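You operate a simulated robot arm through the tools that you are given. There is no shell and no other tool.

The job below is to be done with a simulated two-armed robot. You get a single attempt, and the scene is never put back.

JOB
Draw whey from vat 3 and run it into the ribbed purple cup.
Fine: the ribbed cup stands on its SEAT; wind the hanging cup UP before swinging; hold the grey button till the hanging cup is empty; leave the teal switch and the other ribbed cups.

Only the result counts: the job must be done as asked and must still hold three seconds after the hand-in. Knocking over, shifting, dropping, spilling or breaking anything else fails it.

ROBOT AND FRAMES
Two 7-joint arms with two-finger parallel grippers on one trunk that stands fixed in place. Base frame: the origin is at the foot of the trunk, x ahead of it, y to its left, z up. Lengths are in mm, angles in degrees, forces in N, time in s.
The left shoulder is at [50, 177, 1204], the right one opposite. With the tool pointing down near the work surface each hand reaches from about 100 to 680 mm from the base axis, measured 20 degrees to its own side. Payload 3.43 kg a hand.
The TCP of each hand is the grasp point between the finger pads, 34 mm short of the fingertips. In the tool frame z runs along the fingers and y along their closing line. Largest opening 128 mm; finger width 24, thickness 12; the body of the gripper, 48 by 130 mm, starts 96 mm behind the TCP.
Orientation is told as [roll, pitch, yaw] about the base's x, y, z axes, in that order, counted from this pose: with the fingers straight down and closing along the base's y, the tool's x points along the base's -x, its y along +y and its z along -z.

CONTROLS
- The arms move only by the tool apply_moves. It takes "left_commands", "right_commands" or both (then of equal length, played together; a hand with none holds still); each is a list of rows, each an object (a shift or turn left out is 0, a gripper value left out holds the last) with "xyz": the shift along the tool's x, y, z in mm, a list of three; "turn": the turn, a rotation vector about the tool's x, y, z in degrees, a list of three; "claw": the closure, from 0 (fully open) to 1 (shut). In form: [{"xyz": [x, y, z], "turn": [wx, wy, wz], "claw": claw}, ...]. A call has 1 to 20 rows; each row shifts and turns the commanded pose from where the row before left it, along the tool's axes as they then stand. Each row takes 0.2 s and may step no farther than 50 mm and 8.6 degrees from the row before; otherwise, or with a gripper value out of range, the whole call is refused. A pose out of reach is approached as far as the arm can. The call stops where the force on the tool passes 40 N (or 10 N more than at its start, if that is more) or the arm is blocked; 0.2 s more then pass. Each finger travels about 108 mm/s and halts on what it meets, pressing with about 38 N; the grip force reading is that of the motor and also rises with nothing between the fingers. The clock runs only during rows and for 0.2 s after the last one: add rows that do not move to give the fingers time. It gives the time, the measured TCP pose, the force on the tool (base axes), the opening and the grip force at its end, in the units of the frame above (readings bear some noise), with the torque about the TCP (base axes, N m) and any sound that the robot's microphone picked up, and new pictures: "show" is both (left out), scene, wrist or none (wrist: the cameras of the hands that moved).
- Cameras (640 x 400 px; columns grow to the right, rows downward): "scene" is now at [153.5, 37.1, 1370.4]; the picture's right is [0.41, -0.91, 0.00], its down [-0.49, -0.22, -0.85] and it looks along [0.77, 0.34, -0.53] (base axes); focal length 214 px, centre (320, 200). "left" rides on the left gripper at [76, 11, -160] in its tool frame; the picture's right is [-0.15, 0.99, 0.00], its down [-0.88, -0.13, -0.46] and it looks along [-0.45, -0.07, 0.89] (tool axes); focal length 234 px, centre (320, 200). "right" rides on the right gripper at [76, -11, -160] in its tool frame; the picture's right is [0.15, 0.99, 0.00], its down [-0.88, 0.13, -0.46] and it looks along [-0.45, 0.07, 0.89] (tool axes); focal length 234 px, centre (320, 200). There is no depth. A picture from a camera that has moved, and an enlarged one, comes with that camera's place and axes in the base frame and with its lens.
- lift_body(by): slides the trunk up (or, below 0, down) by that many mm; the arms and the scene camera ride with it, the base frame stays. It gives what a move gives, with no picture.
- head_to(pan, tilt): turns the head with the scene camera to pan (to the left, within 80 degrees either way) and tilt (down, from -29 to 69), counted from straight ahead of the robot. It gives what a move gives, and a new picture of the scene camera.
- inspect(camera, box): a new picture of the part [left, top, right, bottom] of that camera's present view, enlarged. The clock stands still meanwhile.
- hand_in(): hands the job in; it is judged then, once.

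Nothing tells you positions but the pictures and the camera data. Unless the task says otherwise, let go and move clear before handing in.

The tools are called as name(argument=value, ...) on one line, values as JSON. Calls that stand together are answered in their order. apply_moves: Moves the arms, as the interface text tells. Its arguments: {"type":"object","properties":{"left_commands":{"type":"array","items":{"type":"object","properties":{"xyz":{"type":"array","items":{"type":"number"}},"turn":{"type":"array","items":{"type":"number"}},"claw":{"type":"number"}}}},"right_commands":{"type":"array","items":{"type":"object","properties":{"xyz":{"type":"array","items":{"type":"number"}},"turn":{"type":"array","items":{"type":"number"}},"claw":{"type":"number"}}}},"show":{"type":"string","enum":["both","scene","wrist","none"]}},"required":[]} The other tools are called the same way: lift_body (by) moves the trunk up or down; head_to (pan, tilt) turns the head that bears the scene camera; inspect (camera, box) takes an enlarged picture of a part of a camera's view; hand_in () hands the job in.

At the start:

```text
time: 0.0
left_position: [320.4, 465.1, 1292.5]
left_orientation: [0.0, 0.1, -0.1]
left_wrist_force: [1.3, -0.1, -0.2]
left_wrist_torque: [-0.01, 0.0, -0.01]
left_gripper_width: 128.1
left_grasp_force: 0.0
right_position: [371.5, 22.4, 1251.0]
right_orientation: [0.0, 0.0, 0.0]
right_wrist_force: [-0.6, -0.5, 0.1]
right_wrist_torque: [-0.04, -0.04, -0.03]
right_gripper_width: 127.9
right_grasp_force: 0.1
trunk travel left (down, up): [-375.0, 26.0]
head pan, tilt (commanded): [23.9, 32.2]
```

scene: 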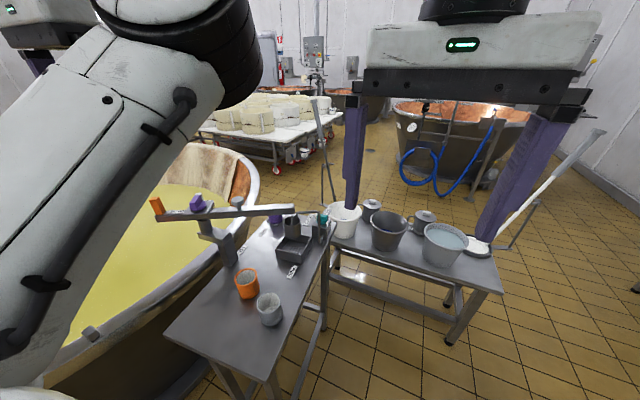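
right: 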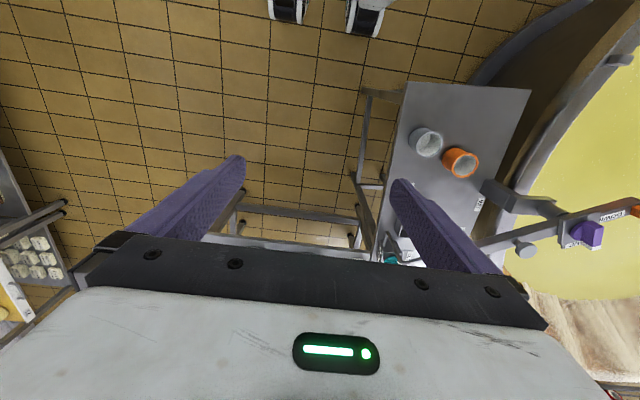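
left: 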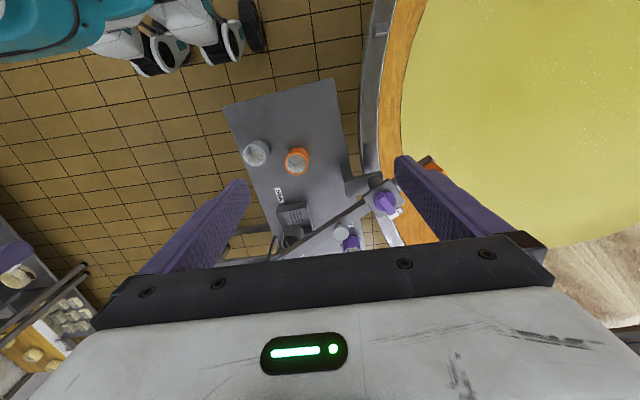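

I see a table ahead-left with a swing boom, a crank knob (purple) and a hanging cup, next to a vat with yellow whey; several ribbed cups are around. First I look closer before moving anything.

inspect(camera="scene", box=[140, 170, 360, 340])

inspect(camera="left", box=[220, 80, 460, 250])

inspect(camera="right", box=[380, 80, 640, 280])

```text
2.35 times, centred on (250, 255) of scene
camera zoom: at [153.5, 37.1, 1370.4], right [0.41, -0.91, 0.0], down [-0.49, -0.22, -0.85], along [0.77, 0.34, -0.53], focal length 505 px, centre (485, 71)
```

zoom: 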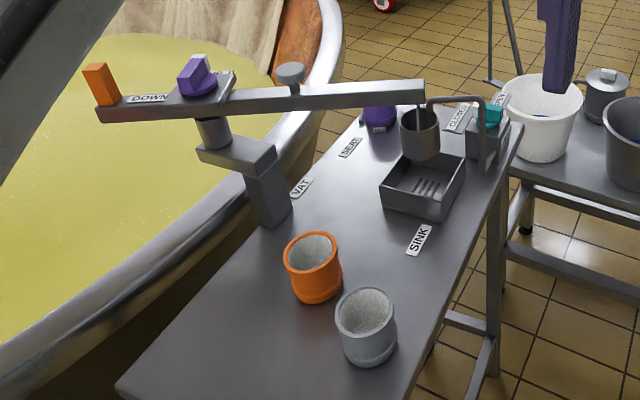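

```text
2.35 times, centred on (340, 165) of left
camera zoom: at [244.8, 476.3, 1450.0], right [0.15, 0.99, 0.0], down [0.88, -0.13, 0.46], along [0.45, -0.07, -0.89], focal length 551 px, centre (273, 282)
```

zoom: 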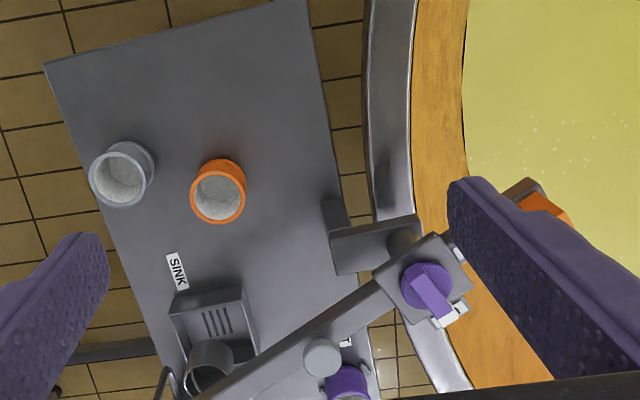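

```text
2.00 times, centred on (510, 180) of right
camera zoom: at [296.9, 10.5, 1411.6], right [-0.15, 0.99, 0.0], down [0.88, 0.13, 0.46], along [0.45, 0.07, -0.89], focal length 468 px, centre (-60, 240)
```

zoom: 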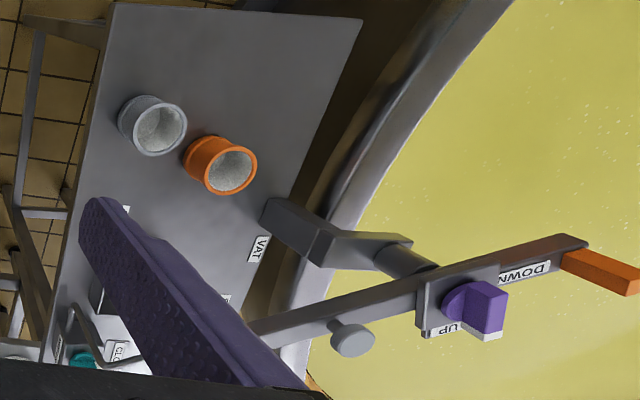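

I see the boom with the purple winder knob (UP/DOWN labels), an orange handle and a grey round button, with the cup hanging near the SINK. I turn the head to look around and find vat numbers.

head_to(pan=50, tilt=35)

head_to(pan=-20, tilt=25)

head_to(pan=30, tilt=45)

```text
time: 0.9
left_position: [320.3, 465.6, 1291.9]
left_orientation: [0.0, 0.0, 0.0]
left_wrist_force: [0.4, 0.3, 0.4]
left_wrist_torque: [-0.02, 0.02, 0.04]
left_gripper_width: 127.8
left_grasp_force: 0.0
right_position: [371.9, 21.8, 1252.4]
right_orientation: [0.0, 0.1, 0.0]
right_wrist_force: [0.6, -0.5, 0.2]
right_wrist_torque: [0.0, 0.02, -0.04]
right_gripper_width: 128.0
right_grasp_force: 0.0
trunk travel left (down, up): [-375.0, 26.0]
head pan, tilt (commanded): [50.0, 35.0]
camera scene: at [128.4, 68.2, 1366.1], right [0.77, -0.64, 0.0], down [-0.37, -0.44, -0.82], along [0.53, 0.63, -0.57], focal length 214 px, centre (320, 200)
```

scene: 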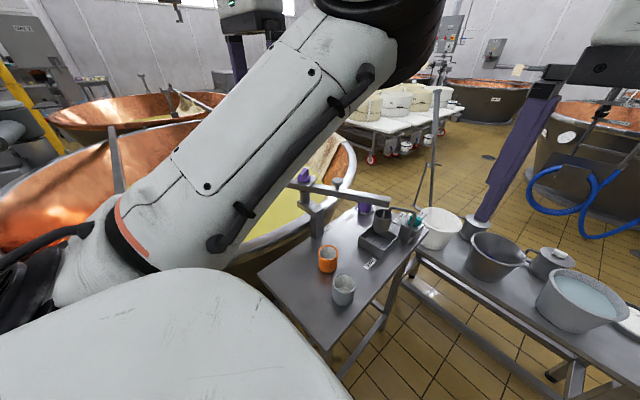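

```text
time: 2.3
left_position: [319.5, 464.8, 1291.3]
left_orientation: [0.0, -0.1, 0.0]
left_wrist_force: [-0.3, -0.4, 0.5]
left_wrist_torque: [0.0, -0.02, 0.0]
left_gripper_width: 128.1
left_grasp_force: 0.0
right_position: [371.9, 22.1, 1253.4]
right_orientation: [0.0, 0.0, 0.0]
right_wrist_force: [0.1, -0.5, -0.2]
right_wrist_torque: [0.0, 0.02, 0.03]
right_gripper_width: 128.2
right_grasp_force: 0.0
trunk travel left (down, up): [-375.0, 26.0]
head pan, tilt (commanded): [-20.0, 25.0]
camera scene: at [158.3, -30.7, 1381.9], right [-0.34, -0.94, 0.0], down [-0.4, 0.14, -0.91], along [0.85, -0.31, -0.42], focal length 214 px, centre (320, 200)
```

scene: 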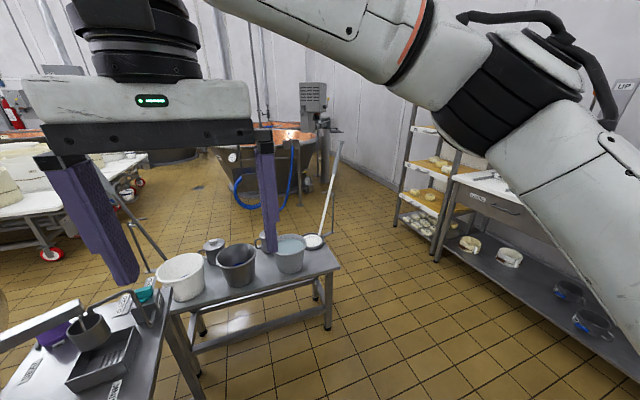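

```text
time: 3.5
left_position: [319.1, 464.3, 1291.7]
left_orientation: [0.1, 0.0, 0.0]
left_wrist_force: [0.7, -0.3, 0.4]
left_wrist_torque: [-0.02, -0.04, -0.01]
left_gripper_width: 127.9
left_grasp_force: 0.0
right_position: [371.7, 21.7, 1251.4]
right_orientation: [0.0, 0.1, 0.0]
right_wrist_force: [-0.2, 0.4, -0.1]
right_wrist_torque: [0.0, -0.02, -0.01]
right_gripper_width: 128.3
right_grasp_force: 0.0
trunk travel left (down, up): [-375.0, 26.0]
head pan, tilt (commanded): [30.0, 45.0]
camera scene: at [142.2, 41.4, 1351.3], right [0.5, -0.87, 0.0], down [-0.61, -0.35, -0.71], along [0.61, 0.35, -0.71], focal length 214 px, centre (320, 200)
```

scene: 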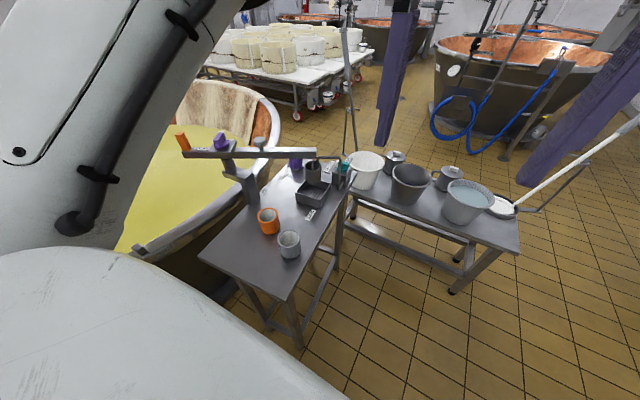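

The vat beside the table is the one the boom serves; the pivot is roughly at (470,580), the knob (487,577,1022), the button (542,476,1030), and the hanging cup (621,341,920) over the sink. I move the right hand aside and bring the left wrist camera over for a better look.

apply_moves(right_commands=[{"xyz": [10, -50, 0]}, {"xyz": [10, -50, 0]}, {"xyz": [10, -50, 0]}, {"xyz": [10, -50, 0]}, {"xyz": [10, -50, 0]}, {"xyz": [10, -50, 0]}], left_commands=[{"xyz": [0, 0, -20]}, {"xyz": [0, 0, -20]}, {"xyz": [0, 0, -20]}, {"xyz": [0, 0, 0]}, {"xyz": [0, 0, 0]}, {"xyz": [0, 0, 0]}], show="both")

inspect(camera="scene", box=[160, 120, 360, 245])

inspect(camera="left", box=[230, 150, 430, 275])

```text
refused: row 1 steps farther than a row can; nothing moved
```

```text
3.20 times, centred on (260, 182) of scene
camera zoom: at [142.2, 41.4, 1351.3], right [0.5, -0.87, 0.0], down [-0.61, -0.35, -0.71], along [0.61, 0.35, -0.71], focal length 686 px, centre (512, 256)
```

zoom: 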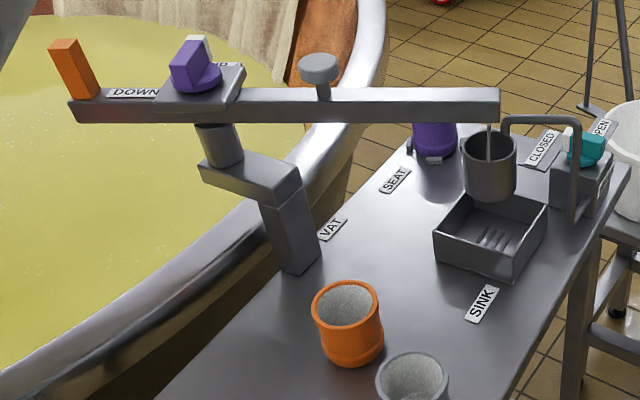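

```text
3.20 times, centred on (330, 212) of left
camera zoom: at [244.8, 476.3, 1450.0], right [0.15, 0.99, 0.0], down [0.88, -0.13, 0.46], along [0.45, -0.07, -0.89], focal length 749 px, centre (288, 160)
```

zoom: 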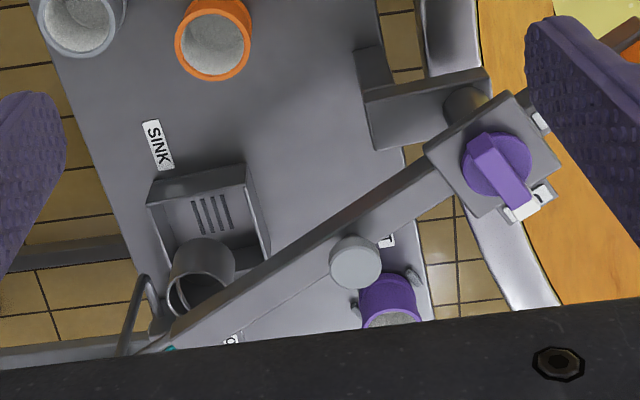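

The winder pointer, the UP/DOWN labels and the SEAT brackets need a closer look. I retry with smaller steps, moving the right hand aside and placing the left camera above the winder.

apply_moves(right_commands=[{"xyz": [10, -48, 0]}, {"xyz": [10, -48, 0]}, {"xyz": [10, -48, 0]}, {"xyz": [10, -48, 0]}, {"xyz": [10, -48, 0]}, {"xyz": [10, -48, 0]}], left_commands=[{"xyz": [-10, 37, 13]}, {"xyz": [-10, 37, 13]}, {"xyz": [-10, 37, 13]}, {"xyz": [0, 0, 0]}, {"xyz": [0, 0, 0]}, {"xyz": [0, 0, 0]}], show="both")

inspect(camera="left", box=[230, 120, 430, 245])

```text
time: 4.9
left_position: [350.7, 575.8, 1254.0]
left_orientation: [0.1, 0.0, 0.0]
left_wrist_force: [-1.3, -0.7, 0.6]
left_wrist_torque: [0.02, 0.02, -0.01]
left_gripper_width: 128.0
left_grasp_force: 0.0
right_position: [313.4, -266.3, 1250.3]
right_orientation: [0.1, 0.0, 0.1]
right_wrist_force: [-0.9, -0.2, -0.6]
right_wrist_torque: [0.06, -0.01, -0.03]
right_gripper_width: 128.0
right_grasp_force: 0.1
trunk travel left (down, up): [-375.0, 26.0]
head pan, tilt (commanded): [30.0, 45.0]
camera scene: at [141.3, 40.4, 1351.5], right [0.5, -0.87, 0.0], down [-0.61, -0.35, -0.71], along [0.61, 0.35, -0.71], focal length 214 px, centre (320, 200)
camera right: at [238.4, -278.0, 1410.2], right [-0.15, 0.99, 0.0], down [0.88, 0.13, 0.46], along [0.45, 0.07, -0.89], focal length 234 px, centre (320, 200)
camera left: at [274.2, 585.7, 1412.6], right [0.15, 0.99, 0.0], down [0.88, -0.13, 0.46], along [0.45, -0.07, -0.89], focal length 234 px, centre (320, 200)
```

scene: 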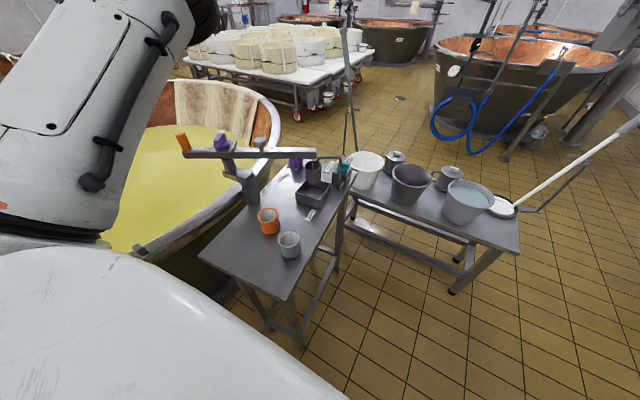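
right: 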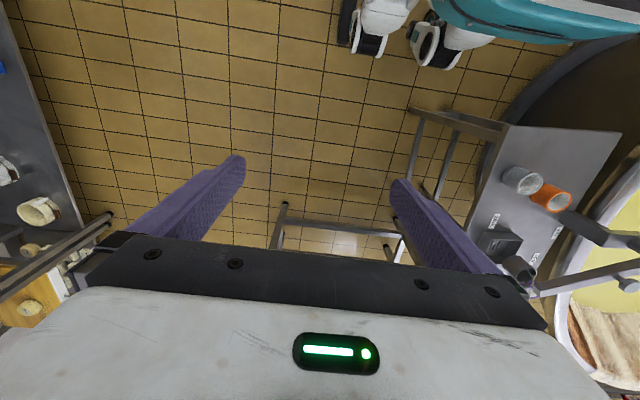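
left: 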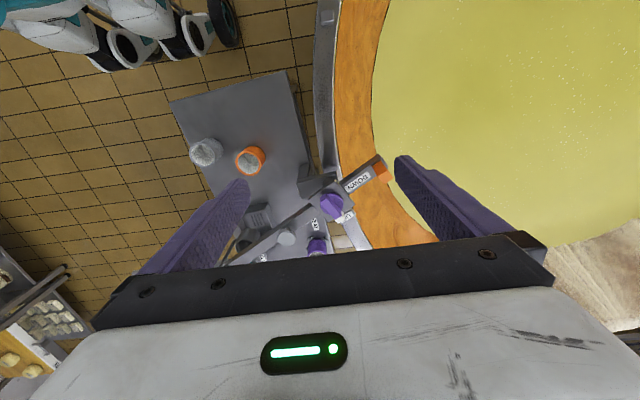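

```text
3.20 times, centred on (330, 182) of left
camera zoom: at [274.2, 585.7, 1412.6], right [0.15, 0.99, 0.0], down [0.88, -0.13, 0.46], along [0.45, -0.07, -0.89], focal length 749 px, centre (288, 256)
```

zoom: 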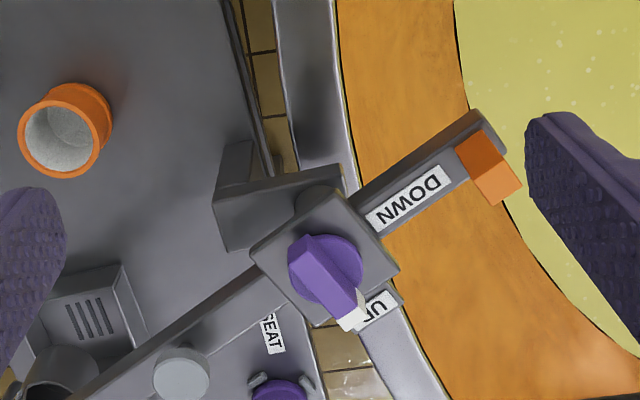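

The winder pointer seems close to UP, the table is at about z=805, and the purple cup seems to sit between brackets at SEAT. I zoom further on the details.

inspect(camera="scene", box=[170, 125, 270, 188])

inspect(camera="scene", box=[270, 140, 370, 203])

inspect(camera="left", box=[290, 165, 390, 228])

inspect(camera="left", box=[220, 195, 320, 258])

```text
6.35 times, centred on (220, 156) of scene
camera zoom: at [141.3, 40.4, 1351.5], right [0.5, -0.87, 0.0], down [-0.61, -0.35, -0.71], along [0.61, 0.35, -0.71], focal length 1362 px, centre (955, 476)
```

zoom: 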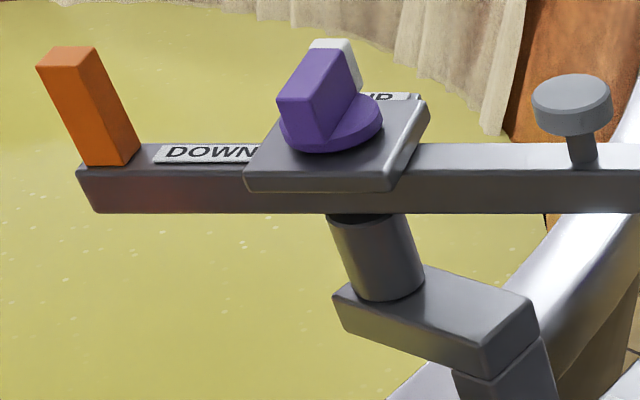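

```text
6.35 times, centred on (320, 172) of scene
camera zoom: at [141.3, 40.4, 1351.5], right [0.5, -0.87, 0.0], down [-0.61, -0.35, -0.71], along [0.61, 0.35, -0.71], focal length 1362 px, centre (320, 381)
```

zoom: 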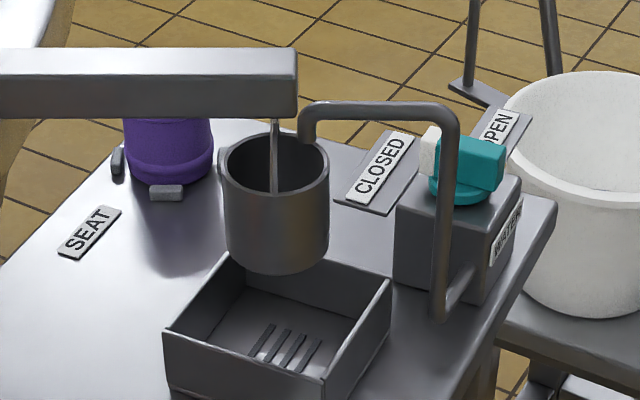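

```text
6.35 times, centred on (340, 196) of left
camera zoom: at [274.2, 585.7, 1412.6], right [0.15, 0.99, 0.0], down [0.88, -0.13, 0.46], along [0.45, -0.07, -0.89], focal length 1487 px, centre (193, 222)
```

zoom: 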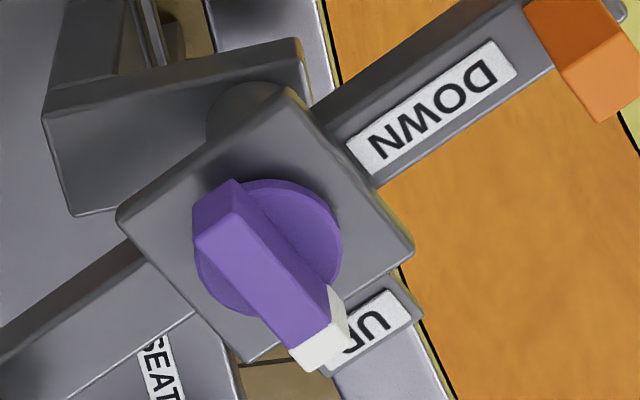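

```text
6.35 times, centred on (270, 226) of left
camera zoom: at [274.2, 585.7, 1412.6], right [0.15, 0.99, 0.0], down [0.88, -0.13, 0.46], along [0.45, -0.07, -0.89], focal length 1487 px, centre (638, 32)
```

zoom: 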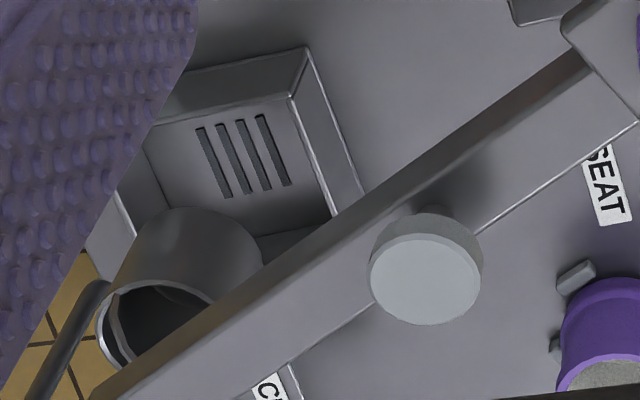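

The winder bar with its white tip points at UP (about 28° in base), its axis is over the pivot column at about (480,572), and the purple cup is between stop blocks at SEAT. I move the left camera forward to check the seat, the cup and the tap from above.

apply_moves(left_commands=[{"xyz": [-38, -20, 0]}, {"xyz": [-38, -20, 0]}, {"xyz": [-38, -20, 0]}, {"xyz": [-38, -20, 0]}, {"xyz": [0, 0, 0]}], show="wrist")

inspect(camera="left", box=[240, 110, 400, 235])

```text
time: 6.1
left_position: [503.8, 496.5, 1252.1]
left_orientation: [0.0, 0.0, 0.0]
left_wrist_force: [0.5, 0.7, 0.1]
left_wrist_torque: [0.01, 0.03, 0.01]
left_gripper_width: 128.0
left_grasp_force: 0.0
right_position: [314.5, -265.4, 1250.0]
right_orientation: [0.0, 0.1, 0.0]
right_wrist_force: [0.6, 0.8, 0.4]
right_wrist_torque: [0.01, 0.03, -0.02]
right_gripper_width: 128.1
right_grasp_force: 0.0
trunk travel left (down, up): [-375.0, 26.0]
head pan, tilt (commanded): [30.0, 45.0]
camera left: at [427.4, 507.0, 1411.2], right [0.15, 0.99, 0.0], down [0.88, -0.13, 0.46], along [0.45, -0.07, -0.89], focal length 234 px, centre (320, 200)
```

left: 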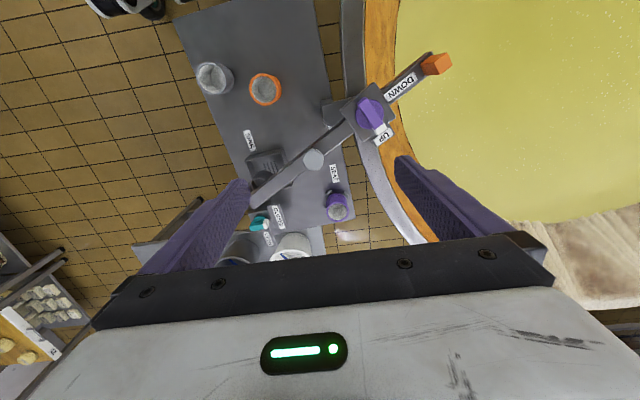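

```text
3.20 times, centred on (320, 172) of left
camera zoom: at [427.4, 507.0, 1411.2], right [0.15, 0.99, 0.0], down [0.88, -0.13, 0.46], along [0.45, -0.07, -0.89], focal length 749 px, centre (320, 288)
```

zoom: 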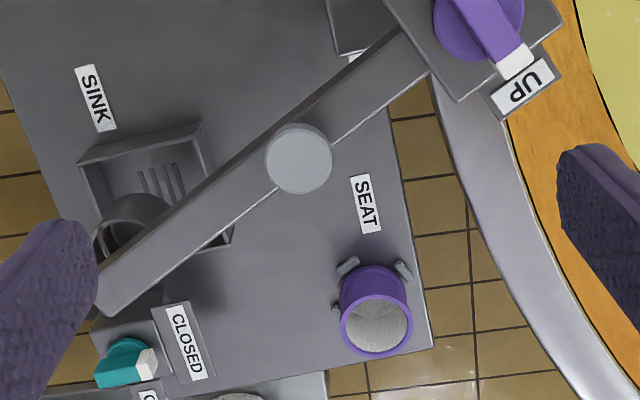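

The cup is visible; I zoom on the seat and on the winder from here.

inspect(camera="left", box=[310, 180, 374, 230])

inspect(camera="left", box=[340, 40, 460, 140])

inspect(camera="left", box=[240, 140, 330, 210])

```text
8.00 times, centred on (342, 205) of left
camera zoom: at [427.4, 507.0, 1411.2], right [0.15, 0.99, 0.0], down [0.88, -0.13, 0.46], along [0.45, -0.07, -0.89], focal length 1873 px, centre (144, 160)
```

zoom: 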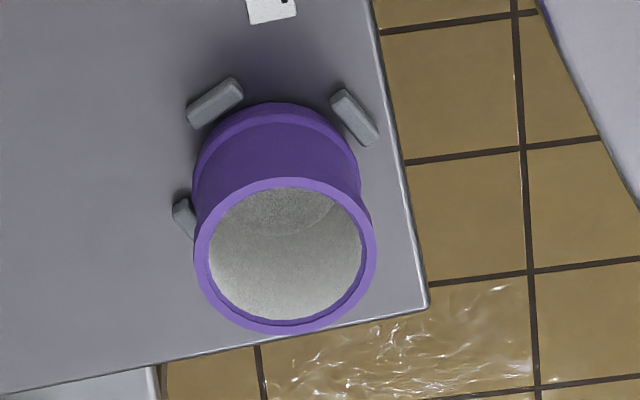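

```text
4.00 times, centred on (400, 90) of left
camera zoom: at [427.4, 507.0, 1411.2], right [0.15, 0.99, 0.0], down [0.88, -0.13, 0.46], along [0.45, -0.07, -0.89], focal length 937 px, centre (0, 640)
```

zoom: 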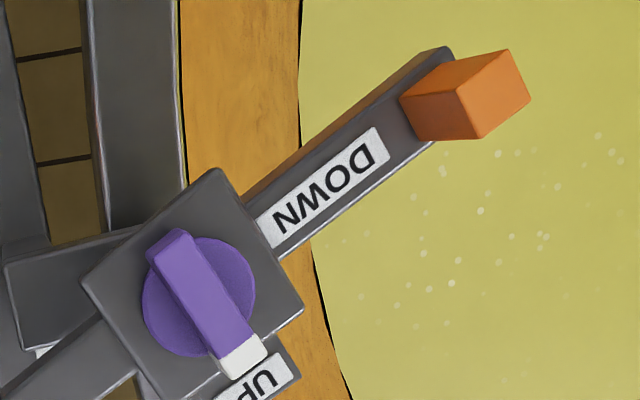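

```text
5.71 times, centred on (285, 175) of left
camera zoom: at [427.4, 507.0, 1411.2], right [0.15, 0.99, 0.0], down [0.88, -0.13, 0.46], along [0.45, -0.07, -0.89], focal length 1338 px, centre (520, 343)
```

zoom: 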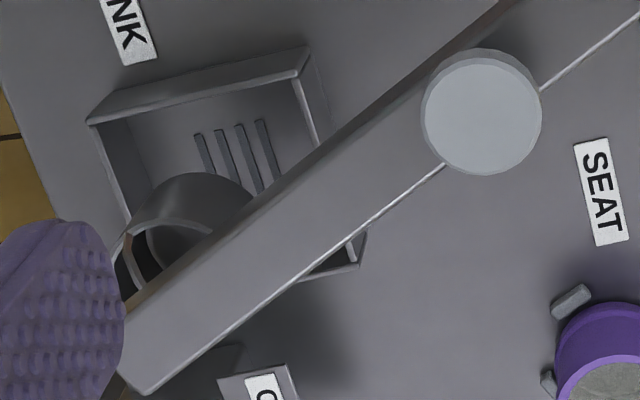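

The winder already points to UP, the sink is under the hanging cup, and the purple cup stands between the seat blocks at about (750,503). The pivot is at about (487,577) and the swing to SEAT is about +45°. Next I test the left hand's reach above the orange handle at (428,673) with a yaw of -60.

apply_moves(left_commands=[{"xyz": [15, 35, 20]}, {"xyz": [15, 35, 20]}, {"xyz": [15, 35, 20]}, {"xyz": [15, 35, 20]}, {"xyz": [15, 36, 20]}, {"turn": [0, 0, 8.57]}, {"turn": [0, 0, 8.57]}, {"turn": [0, 0, 8.57]}, {"turn": [0, 0, 8.57]}, {"turn": [0, 0, 8.57]}, {"turn": [0, 0, 8.57]}, {"turn": [0, 0, 8.57]}, {}], show="both")

```text
time: 8.9
left_position: [428.4, 673.4, 1153.6]
left_orientation: [0.0, 0.0, -60.1]
left_wrist_force: [0.3, -0.2, -0.3]
left_wrist_torque: [0.02, 0.01, -0.01]
left_gripper_width: 128.0
left_grasp_force: 0.0
right_position: [314.8, -265.6, 1250.0]
right_orientation: [-0.1, 0.0, 0.0]
right_wrist_force: [-0.4, 0.4, -0.5]
right_wrist_torque: [-0.01, 0.01, 0.0]
right_gripper_width: 128.0
right_grasp_force: 0.1
trunk travel left (down, up): [-375.0, 26.0]
head pan, tilt (commanded): [30.0, 45.0]
camera scene: at [142.1, 41.5, 1351.3], right [0.5, -0.87, 0.0], down [-0.61, -0.35, -0.71], along [0.61, 0.35, -0.71], focal length 214 px, centre (320, 200)
camera left: at [399.6, 743.8, 1310.8], right [0.93, 0.37, 0.0], down [0.33, -0.83, 0.46], along [0.17, -0.42, -0.89], focal length 234 px, centre (320, 200)
```

scene: 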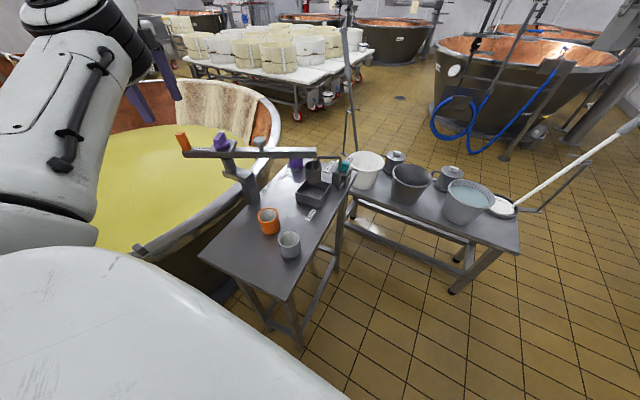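
left: 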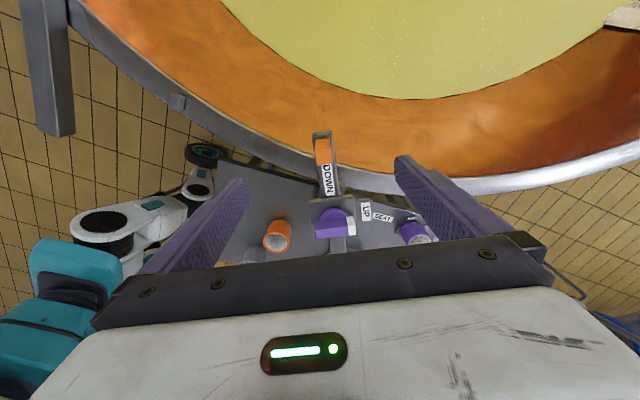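

The left hand reaches above the orange handle. I zoom to refine its position.

inspect(camera="left", box=[260, 110, 440, 250])

inspect(camera="scene", box=[110, 10, 270, 190])

```text
2.86 times, centred on (350, 180) of left
camera zoom: at [399.6, 743.8, 1310.8], right [0.93, 0.37, 0.0], down [0.33, -0.83, 0.46], along [0.17, -0.42, -0.89], focal length 669 px, centre (234, 257)
```

zoom: 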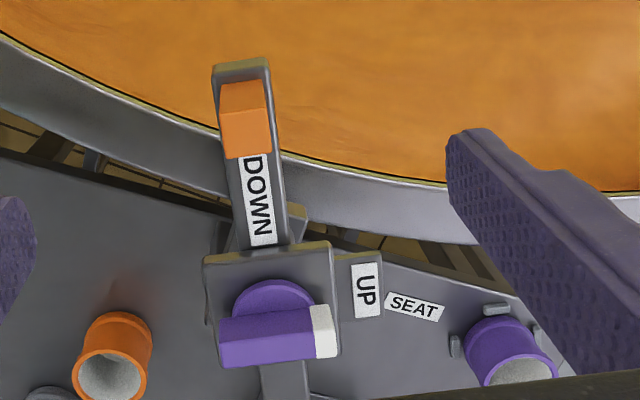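

```text
2.22 times, centred on (190, 100) of scene
camera zoom: at [142.1, 41.5, 1351.3], right [0.5, -0.87, 0.0], down [-0.61, -0.35, -0.71], along [0.61, 0.35, -0.71], focal length 477 px, centre (609, 422)
```

zoom: 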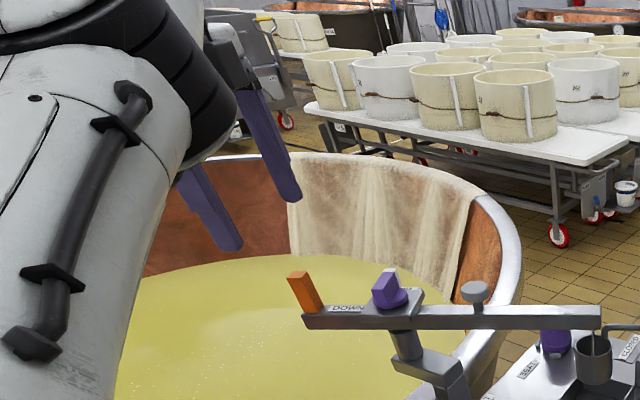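

The handle is a roughly 17 mm square post at (434,673) with its top at about z=1055, and the pivot is near (486,581). Before swinging I check whether the tap spout is clear of the hanging cup.

inspect(camera="scene", box=[290, 145, 354, 185])

head_to(pan=-10, tilt=40)

```text
10.00 times, centred on (322, 165) of scene
camera zoom: at [142.1, 41.5, 1351.3], right [0.5, -0.87, 0.0], down [-0.61, -0.35, -0.71], along [0.61, 0.35, -0.71], focal length 2145 px, centre (300, 550)
```

zoom: 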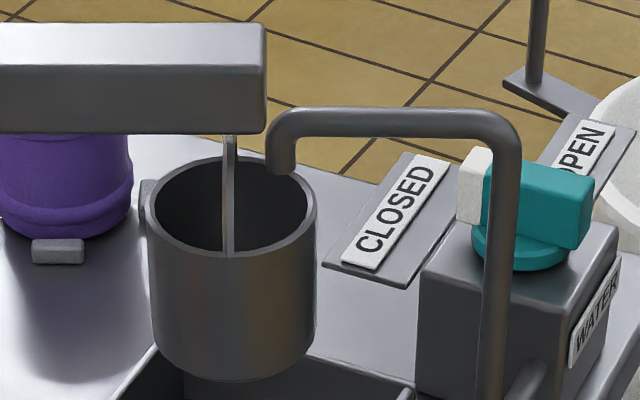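

```text
time: 10.0
left_position: [428.5, 673.1, 1153.4]
left_orientation: [0.1, 0.0, -60.1]
left_wrist_force: [-0.2, -0.3, -0.6]
left_wrist_torque: [0.01, 0.0, 0.03]
left_gripper_width: 127.8
left_grasp_force: 0.0
right_position: [316.1, -265.6, 1250.3]
right_orientation: [0.0, 0.0, 0.0]
right_wrist_force: [0.1, 0.3, -1.1]
right_wrist_torque: [0.03, 0.01, 0.01]
right_gripper_width: 128.1
right_grasp_force: 0.1
trunk travel left (down, up): [-375.0, 26.0]
head pan, tilt (commanded): [-10.0, 40.0]
camera scene: at [155.4, -13.9, 1358.5], right [-0.17, -0.98, 0.0], down [-0.63, 0.11, -0.77], along [0.75, -0.13, -0.64], focal length 214 px, centre (320, 200)
```

scene: 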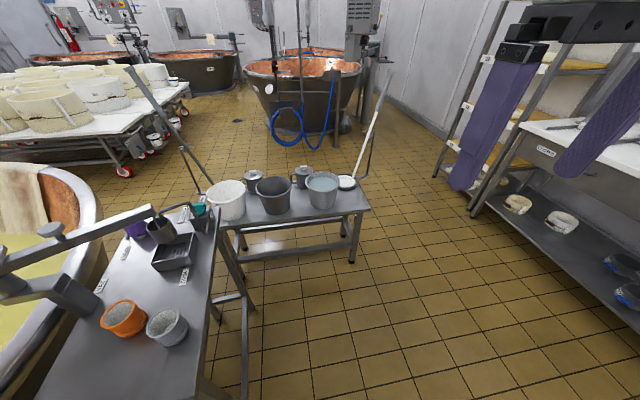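

The spout appears above the cup rim. I check from this second viewpoint too.

inspect(camera="scene", box=[115, 195, 225, 275])

```text
5.00 times, centred on (170, 235) of scene
camera zoom: at [155.4, -13.9, 1358.5], right [-0.17, -0.98, 0.0], down [-0.63, 0.11, -0.77], along [0.75, -0.13, -0.64], focal length 1072 px, centre (1070, 25)
```

zoom: 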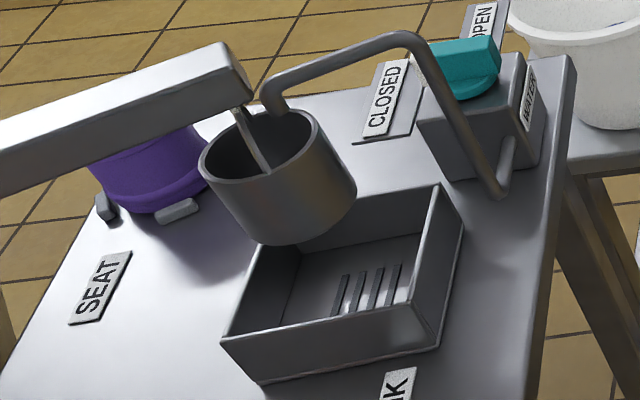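

The spout tip sits about 15 mm above the rim, so the cup is clear to swing at UP. I turn the head back to the boom and lower the left hand around the orange handle, caging it loosely.

head_to(pan=38, tilt=40)

apply_moves(left_commands=[{"xyz": [-3, 4.6, 25], "claw": 0.4}, {"xyz": [0, 0, 25]}, {"xyz": [0, 0, 25]}, {"xyz": [0, 0, 25]}, {}], show="both")

```text
time: 11.1
left_position: [427.0, 673.2, 1152.3]
left_orientation: [-0.1, 0.0, -60.0]
left_wrist_force: [0.2, -0.4, -0.2]
left_wrist_torque: [0.0, 0.02, -0.01]
left_gripper_width: 128.0
left_grasp_force: 0.0
right_position: [315.1, -266.0, 1252.0]
right_orientation: [-0.1, 0.0, 0.0]
right_wrist_force: [-0.1, 0.2, 1.1]
right_wrist_torque: [0.01, -0.01, 0.0]
right_gripper_width: 128.2
right_grasp_force: 0.1
trunk travel left (down, up): [-375.0, 26.0]
head pan, tilt (commanded): [38.0, 40.0]
camera scene: at [138.7, 53.1, 1358.5], right [0.61, -0.79, 0.0], down [-0.51, -0.4, -0.77], along [0.6, 0.47, -0.64], focal length 214 px, centre (320, 200)
```

scene: 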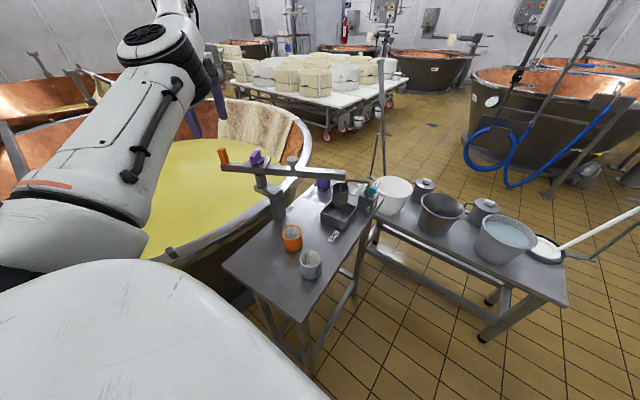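

```text
time: 12.3
left_position: [433.2, 673.1, 1052.3]
left_orientation: [0.0, -0.2, -60.0]
left_wrist_force: [-0.8, 1.0, 0.3]
left_wrist_torque: [-0.01, -0.02, 0.01]
left_gripper_width: 76.7
left_grasp_force: 0.0
right_position: [315.0, -265.2, 1250.2]
right_orientation: [0.0, 0.0, 0.0]
right_wrist_force: [-0.4, 0.3, -0.3]
right_wrist_torque: [0.0, 0.03, -0.02]
right_gripper_width: 128.2
right_grasp_force: 0.0
trunk travel left (down, up): [-375.0, 26.0]
head pan, tilt (commanded): [38.0, 40.0]
camera scene: at [138.6, 53.0, 1358.6], right [0.62, -0.79, 0.0], down [-0.51, -0.4, -0.77], along [0.6, 0.47, -0.64], focal length 214 px, centre (320, 200)
camera left: at [405.6, 743.1, 1210.1], right [0.93, 0.37, 0.0], down [0.33, -0.83, 0.46], along [0.17, -0.42, -0.89], focal length 234 px, centre (320, 200)
```

scene: 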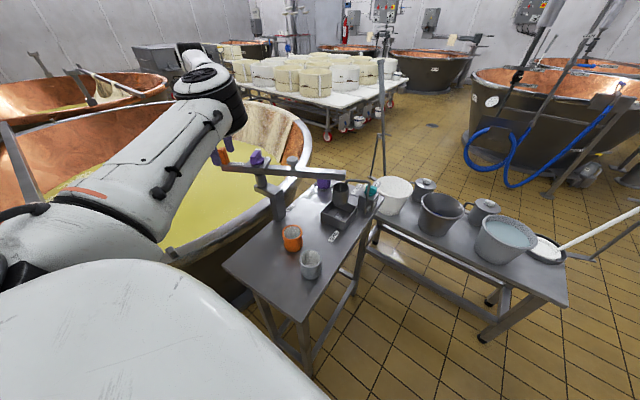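
left: 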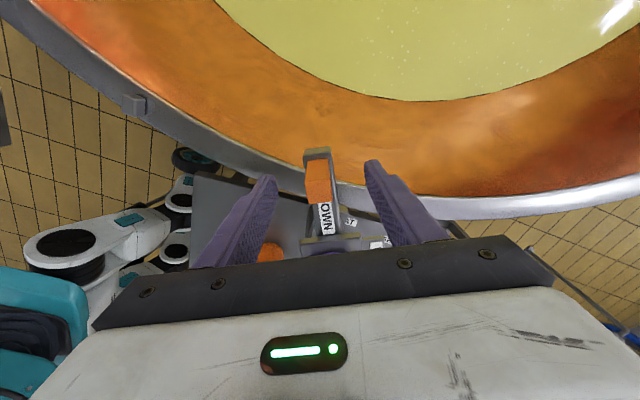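

The handle is centred between the fingers. I zoom to check alignment before closing.

inspect(camera="left", box=[240, 130, 430, 260])

inspect(camera="scene", box=[190, 120, 370, 240])

```text
3.08 times, centred on (335, 195) of left
camera zoom: at [405.6, 743.1, 1210.1], right [0.93, 0.37, 0.0], down [0.33, -0.83, 0.46], along [0.17, -0.42, -0.89], focal length 720 px, centre (274, 215)
```

zoom: 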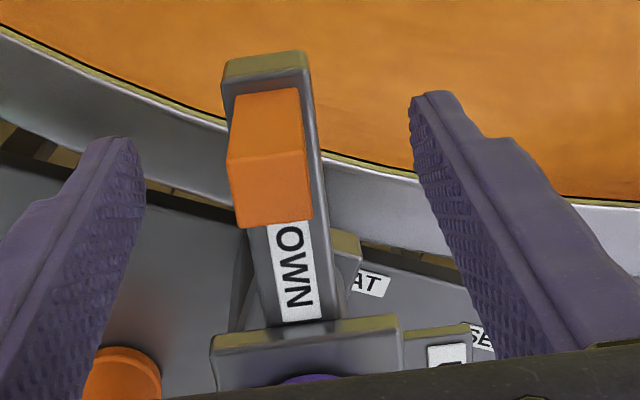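

```text
3.33 times, centred on (280, 180) of scene
camera zoom: at [138.6, 53.0, 1358.6], right [0.62, -0.79, 0.0], down [-0.51, -0.4, -0.77], along [0.6, 0.47, -0.64], focal length 715 px, centre (453, 267)
```

zoom: 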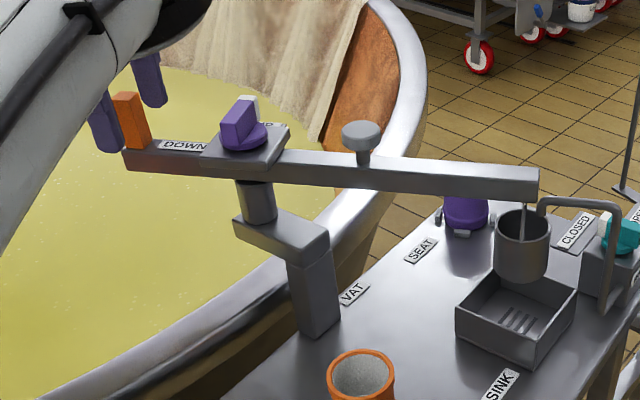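

Alignment is good. I close to a loose cage (about 23 mm opening).

apply_moves(left_commands=[{"claw": 0.6}, {"claw": 0.75}, {"claw": 0.82}, {}, {}], show="both")

inspect(camera="left", box=[240, 130, 430, 260])

```text
time: 13.5
left_position: [433.7, 673.1, 1051.2]
left_orientation: [0.0, 0.0, -60.1]
left_wrist_force: [-0.2, -0.1, -0.5]
left_wrist_torque: [0.01, -0.03, -0.01]
left_gripper_width: 23.0
left_grasp_force: 0.2
right_position: [313.7, -266.2, 1250.9]
right_orientation: [0.0, -0.1, 0.0]
right_wrist_force: [-0.2, 0.4, 1.1]
right_wrist_torque: [-0.03, 0.02, -0.02]
right_gripper_width: 127.7
right_grasp_force: 0.0
trunk travel left (down, up): [-375.0, 26.0]
head pan, tilt (commanded): [38.0, 40.0]
camera scene: at [138.7, 53.1, 1358.6], right [0.62, -0.79, 0.0], down [-0.51, -0.4, -0.77], along [0.6, 0.47, -0.64], focal length 214 px, centre (320, 200)
camera left: at [405.7, 743.2, 1210.3], right [0.93, 0.37, 0.0], down [0.33, -0.83, 0.46], along [0.17, -0.42, -0.89], focal length 234 px, centre (320, 200)
```

scene: 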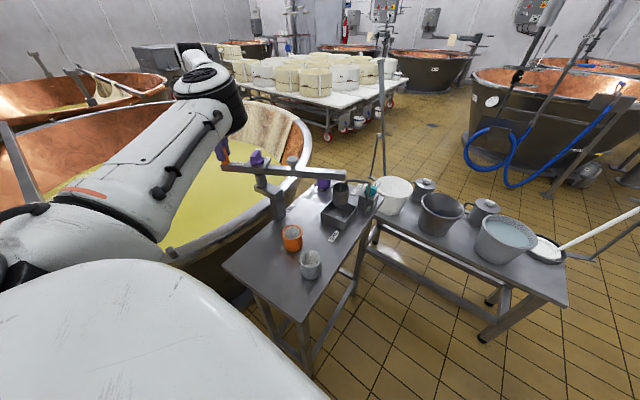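
left: 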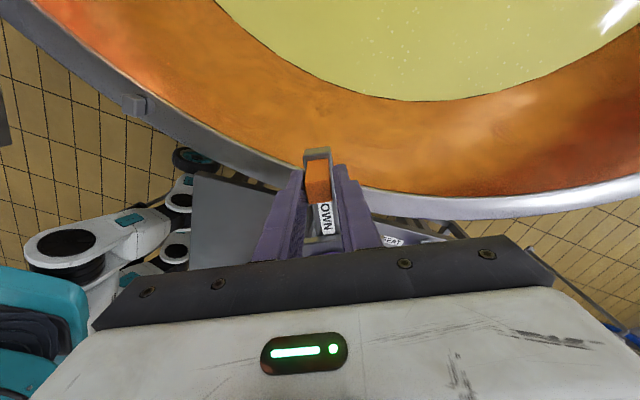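

```text
3.08 times, centred on (335, 195) of left
camera zoom: at [405.7, 743.2, 1210.3], right [0.93, 0.37, 0.0], down [0.33, -0.83, 0.46], along [0.17, -0.42, -0.89], focal length 720 px, centre (274, 215)
```

zoom: 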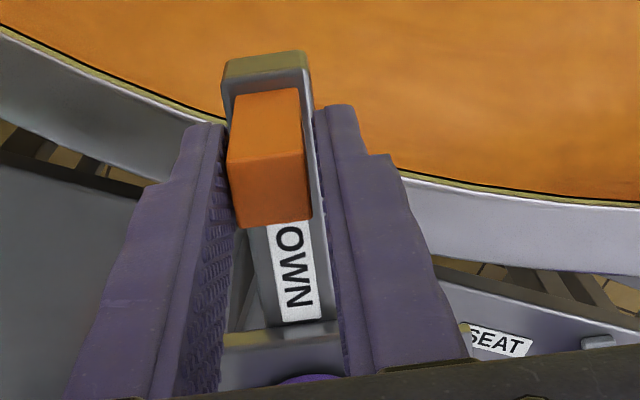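

The cage is fine. I start the swing gently, 16° toward the seat, and watch forces and sounds.

apply_moves(left_commands=[{"xyz": [-0.26, -7.46, 0], "turn": [0, 0, -4]}, {"xyz": [-0.26, -7.46, 0], "turn": [0, 0, -4]}, {"xyz": [-0.26, -7.46, 0], "turn": [0, 0, -4]}, {"xyz": [-0.26, -7.46, 0], "turn": [0, 0, -4]}, {}], show="both")

inspect(camera="scene", box=[190, 120, 370, 240])

inspect(camera="left", box=[240, 130, 430, 260])

```text
time: 14.7
left_position: [407.8, 653.9, 1051.5]
left_orientation: [0.0, 0.1, -43.9]
left_wrist_force: [-0.6, 0.2, 0.1]
left_wrist_torque: [0.0, 0.01, -0.01]
left_gripper_width: 22.9
left_grasp_force: 0.1
right_position: [315.2, -264.7, 1250.2]
right_orientation: [0.0, -0.1, 0.0]
right_wrist_force: [-0.2, -0.8, 0.2]
right_wrist_torque: [-0.03, 0.01, -0.02]
right_gripper_width: 127.9
right_grasp_force: 0.1
trunk travel left (down, up): [-375.0, 26.0]
head pan, tilt (commanded): [38.0, 40.0]
camera scene: at [138.7, 53.2, 1358.6], right [0.62, -0.79, 0.0], down [-0.51, -0.4, -0.77], along [0.6, 0.47, -0.64], focal length 214 px, centre (320, 200)
camera left: at [362.0, 714.6, 1211.3], right [0.79, 0.61, 0.0], down [0.54, -0.7, 0.46], along [0.28, -0.36, -0.89], focal length 234 px, centre (320, 200)
```

scene: 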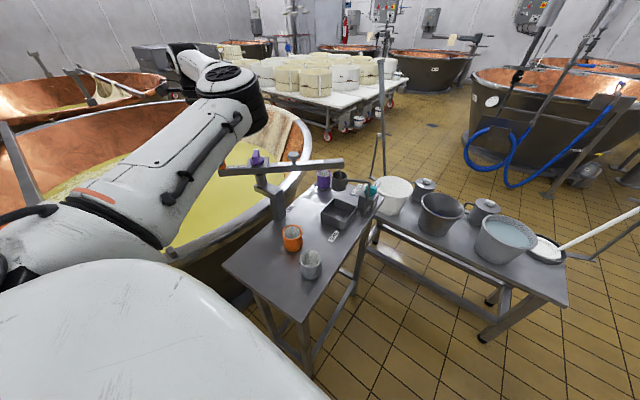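
left: 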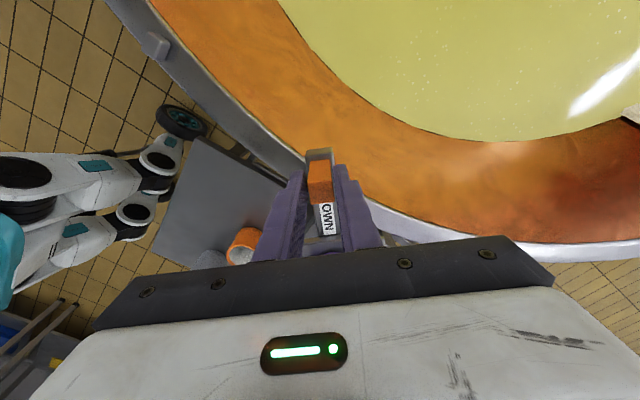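

```text
3.33 times, centred on (280, 180) of scene
camera zoom: at [138.7, 53.2, 1358.6], right [0.62, -0.79, 0.0], down [-0.51, -0.4, -0.77], along [0.6, 0.47, -0.64], focal length 715 px, centre (453, 267)
```

zoom: 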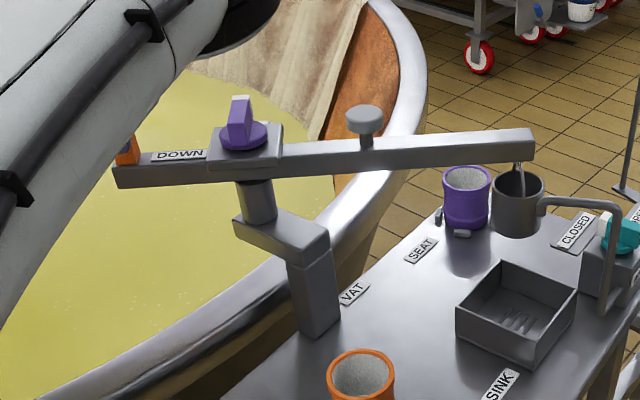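

```text
3.08 times, centred on (335, 195) of left
camera zoom: at [362.0, 714.6, 1211.3], right [0.79, 0.61, 0.0], down [0.54, -0.7, 0.46], along [0.28, -0.36, -0.89], focal length 720 px, centre (274, 215)
```

zoom: 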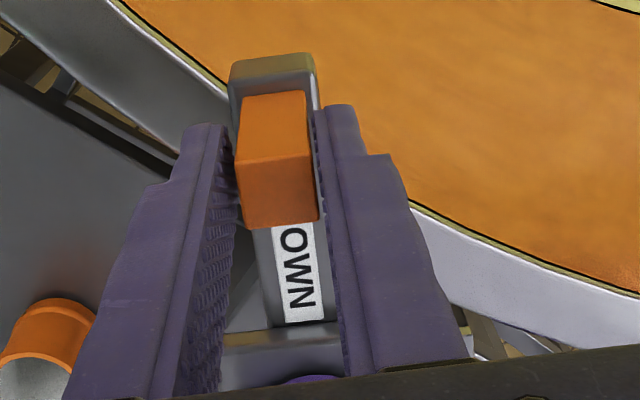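

The boom swings freely with the cage, and the hanging cup clears the seat cup by about 20 mm. I continue 32° more, past the seat position, in small steps.

apply_moves(left_commands=[{"xyz": [-0.26, -7.46, 0], "turn": [0, 0, -4]}, {"xyz": [-0.26, -7.46, 0], "turn": [0, 0, -4]}, {"xyz": [-0.26, -7.46, 0], "turn": [0, 0, -4]}, {"xyz": [-0.26, -7.46, 0], "turn": [0, 0, -4]}, {"xyz": [-0.26, -7.46, 0], "turn": [0, 0, -4]}, {"xyz": [-0.26, -7.46, 0], "turn": [0, 0, -4]}, {}], show="both")

inspect(camera="scene", box=[190, 120, 370, 240])

inspect(camera="left", box=[240, 130, 430, 260])

```text
time: 16.3
left_position: [385.8, 616.5, 1053.9]
left_orientation: [0.0, 0.0, -19.8]
left_wrist_force: [1.0, -0.4, -0.5]
left_wrist_torque: [-0.01, 0.0, -0.02]
left_gripper_width: 22.9
left_grasp_force: 0.0
right_position: [314.6, -264.6, 1250.2]
right_orientation: [0.0, 0.0, -0.1]
right_wrist_force: [0.4, -0.2, 0.3]
right_wrist_torque: [0.02, 0.0, -0.02]
right_gripper_width: 128.0
right_grasp_force: 0.0
trunk travel left (down, up): [-375.0, 26.0]
head pan, tilt (commanded): [38.0, 40.0]
camera scene: at [138.7, 53.2, 1358.5], right [0.62, -0.79, 0.0], down [-0.51, -0.4, -0.77], along [0.6, 0.47, -0.64], focal length 214 px, centre (320, 200)
camera left: at [318.5, 652.0, 1211.4], right [0.47, 0.88, 0.0], down [0.78, -0.42, 0.46], along [0.4, -0.22, -0.89], focal length 234 px, centre (320, 200)
```

scene: 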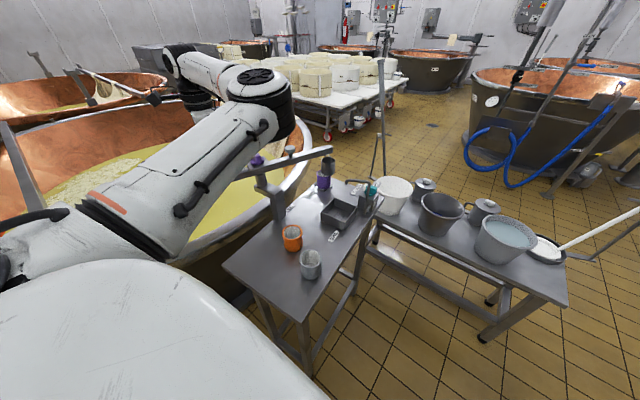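
left: 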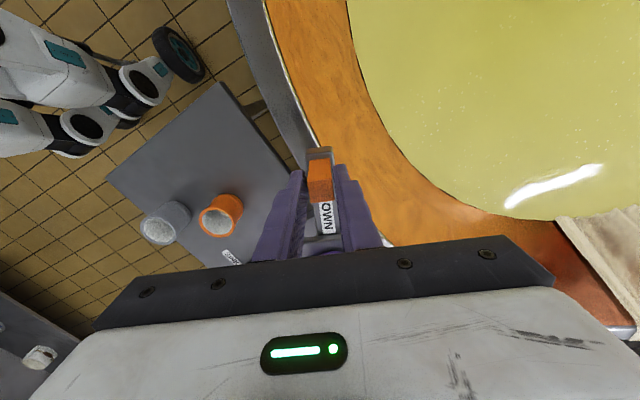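

```text
3.33 times, centred on (280, 180) of scene
camera zoom: at [138.7, 53.2, 1358.5], right [0.62, -0.79, 0.0], down [-0.51, -0.4, -0.77], along [0.6, 0.47, -0.64], focal length 715 px, centre (453, 267)
```

zoom: 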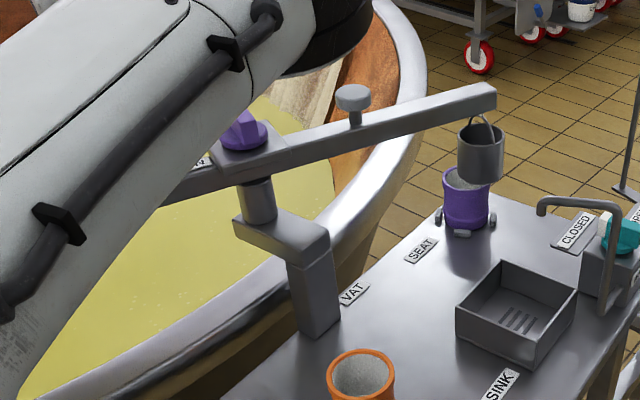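

```text
3.08 times, centred on (335, 195) of left
camera zoom: at [318.5, 652.0, 1211.4], right [0.47, 0.88, 0.0], down [0.78, -0.42, 0.46], along [0.4, -0.22, -0.89], focal length 720 px, centre (274, 215)
```

zoom: 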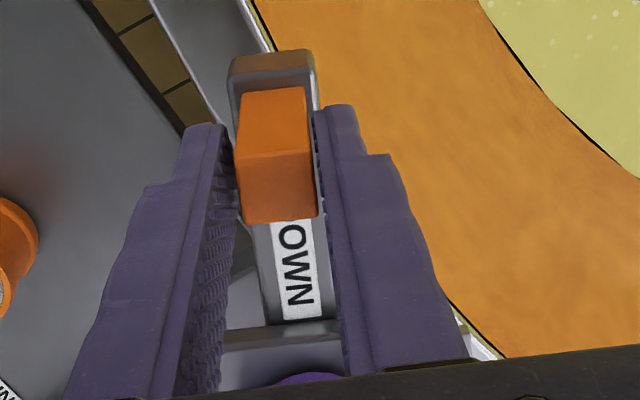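

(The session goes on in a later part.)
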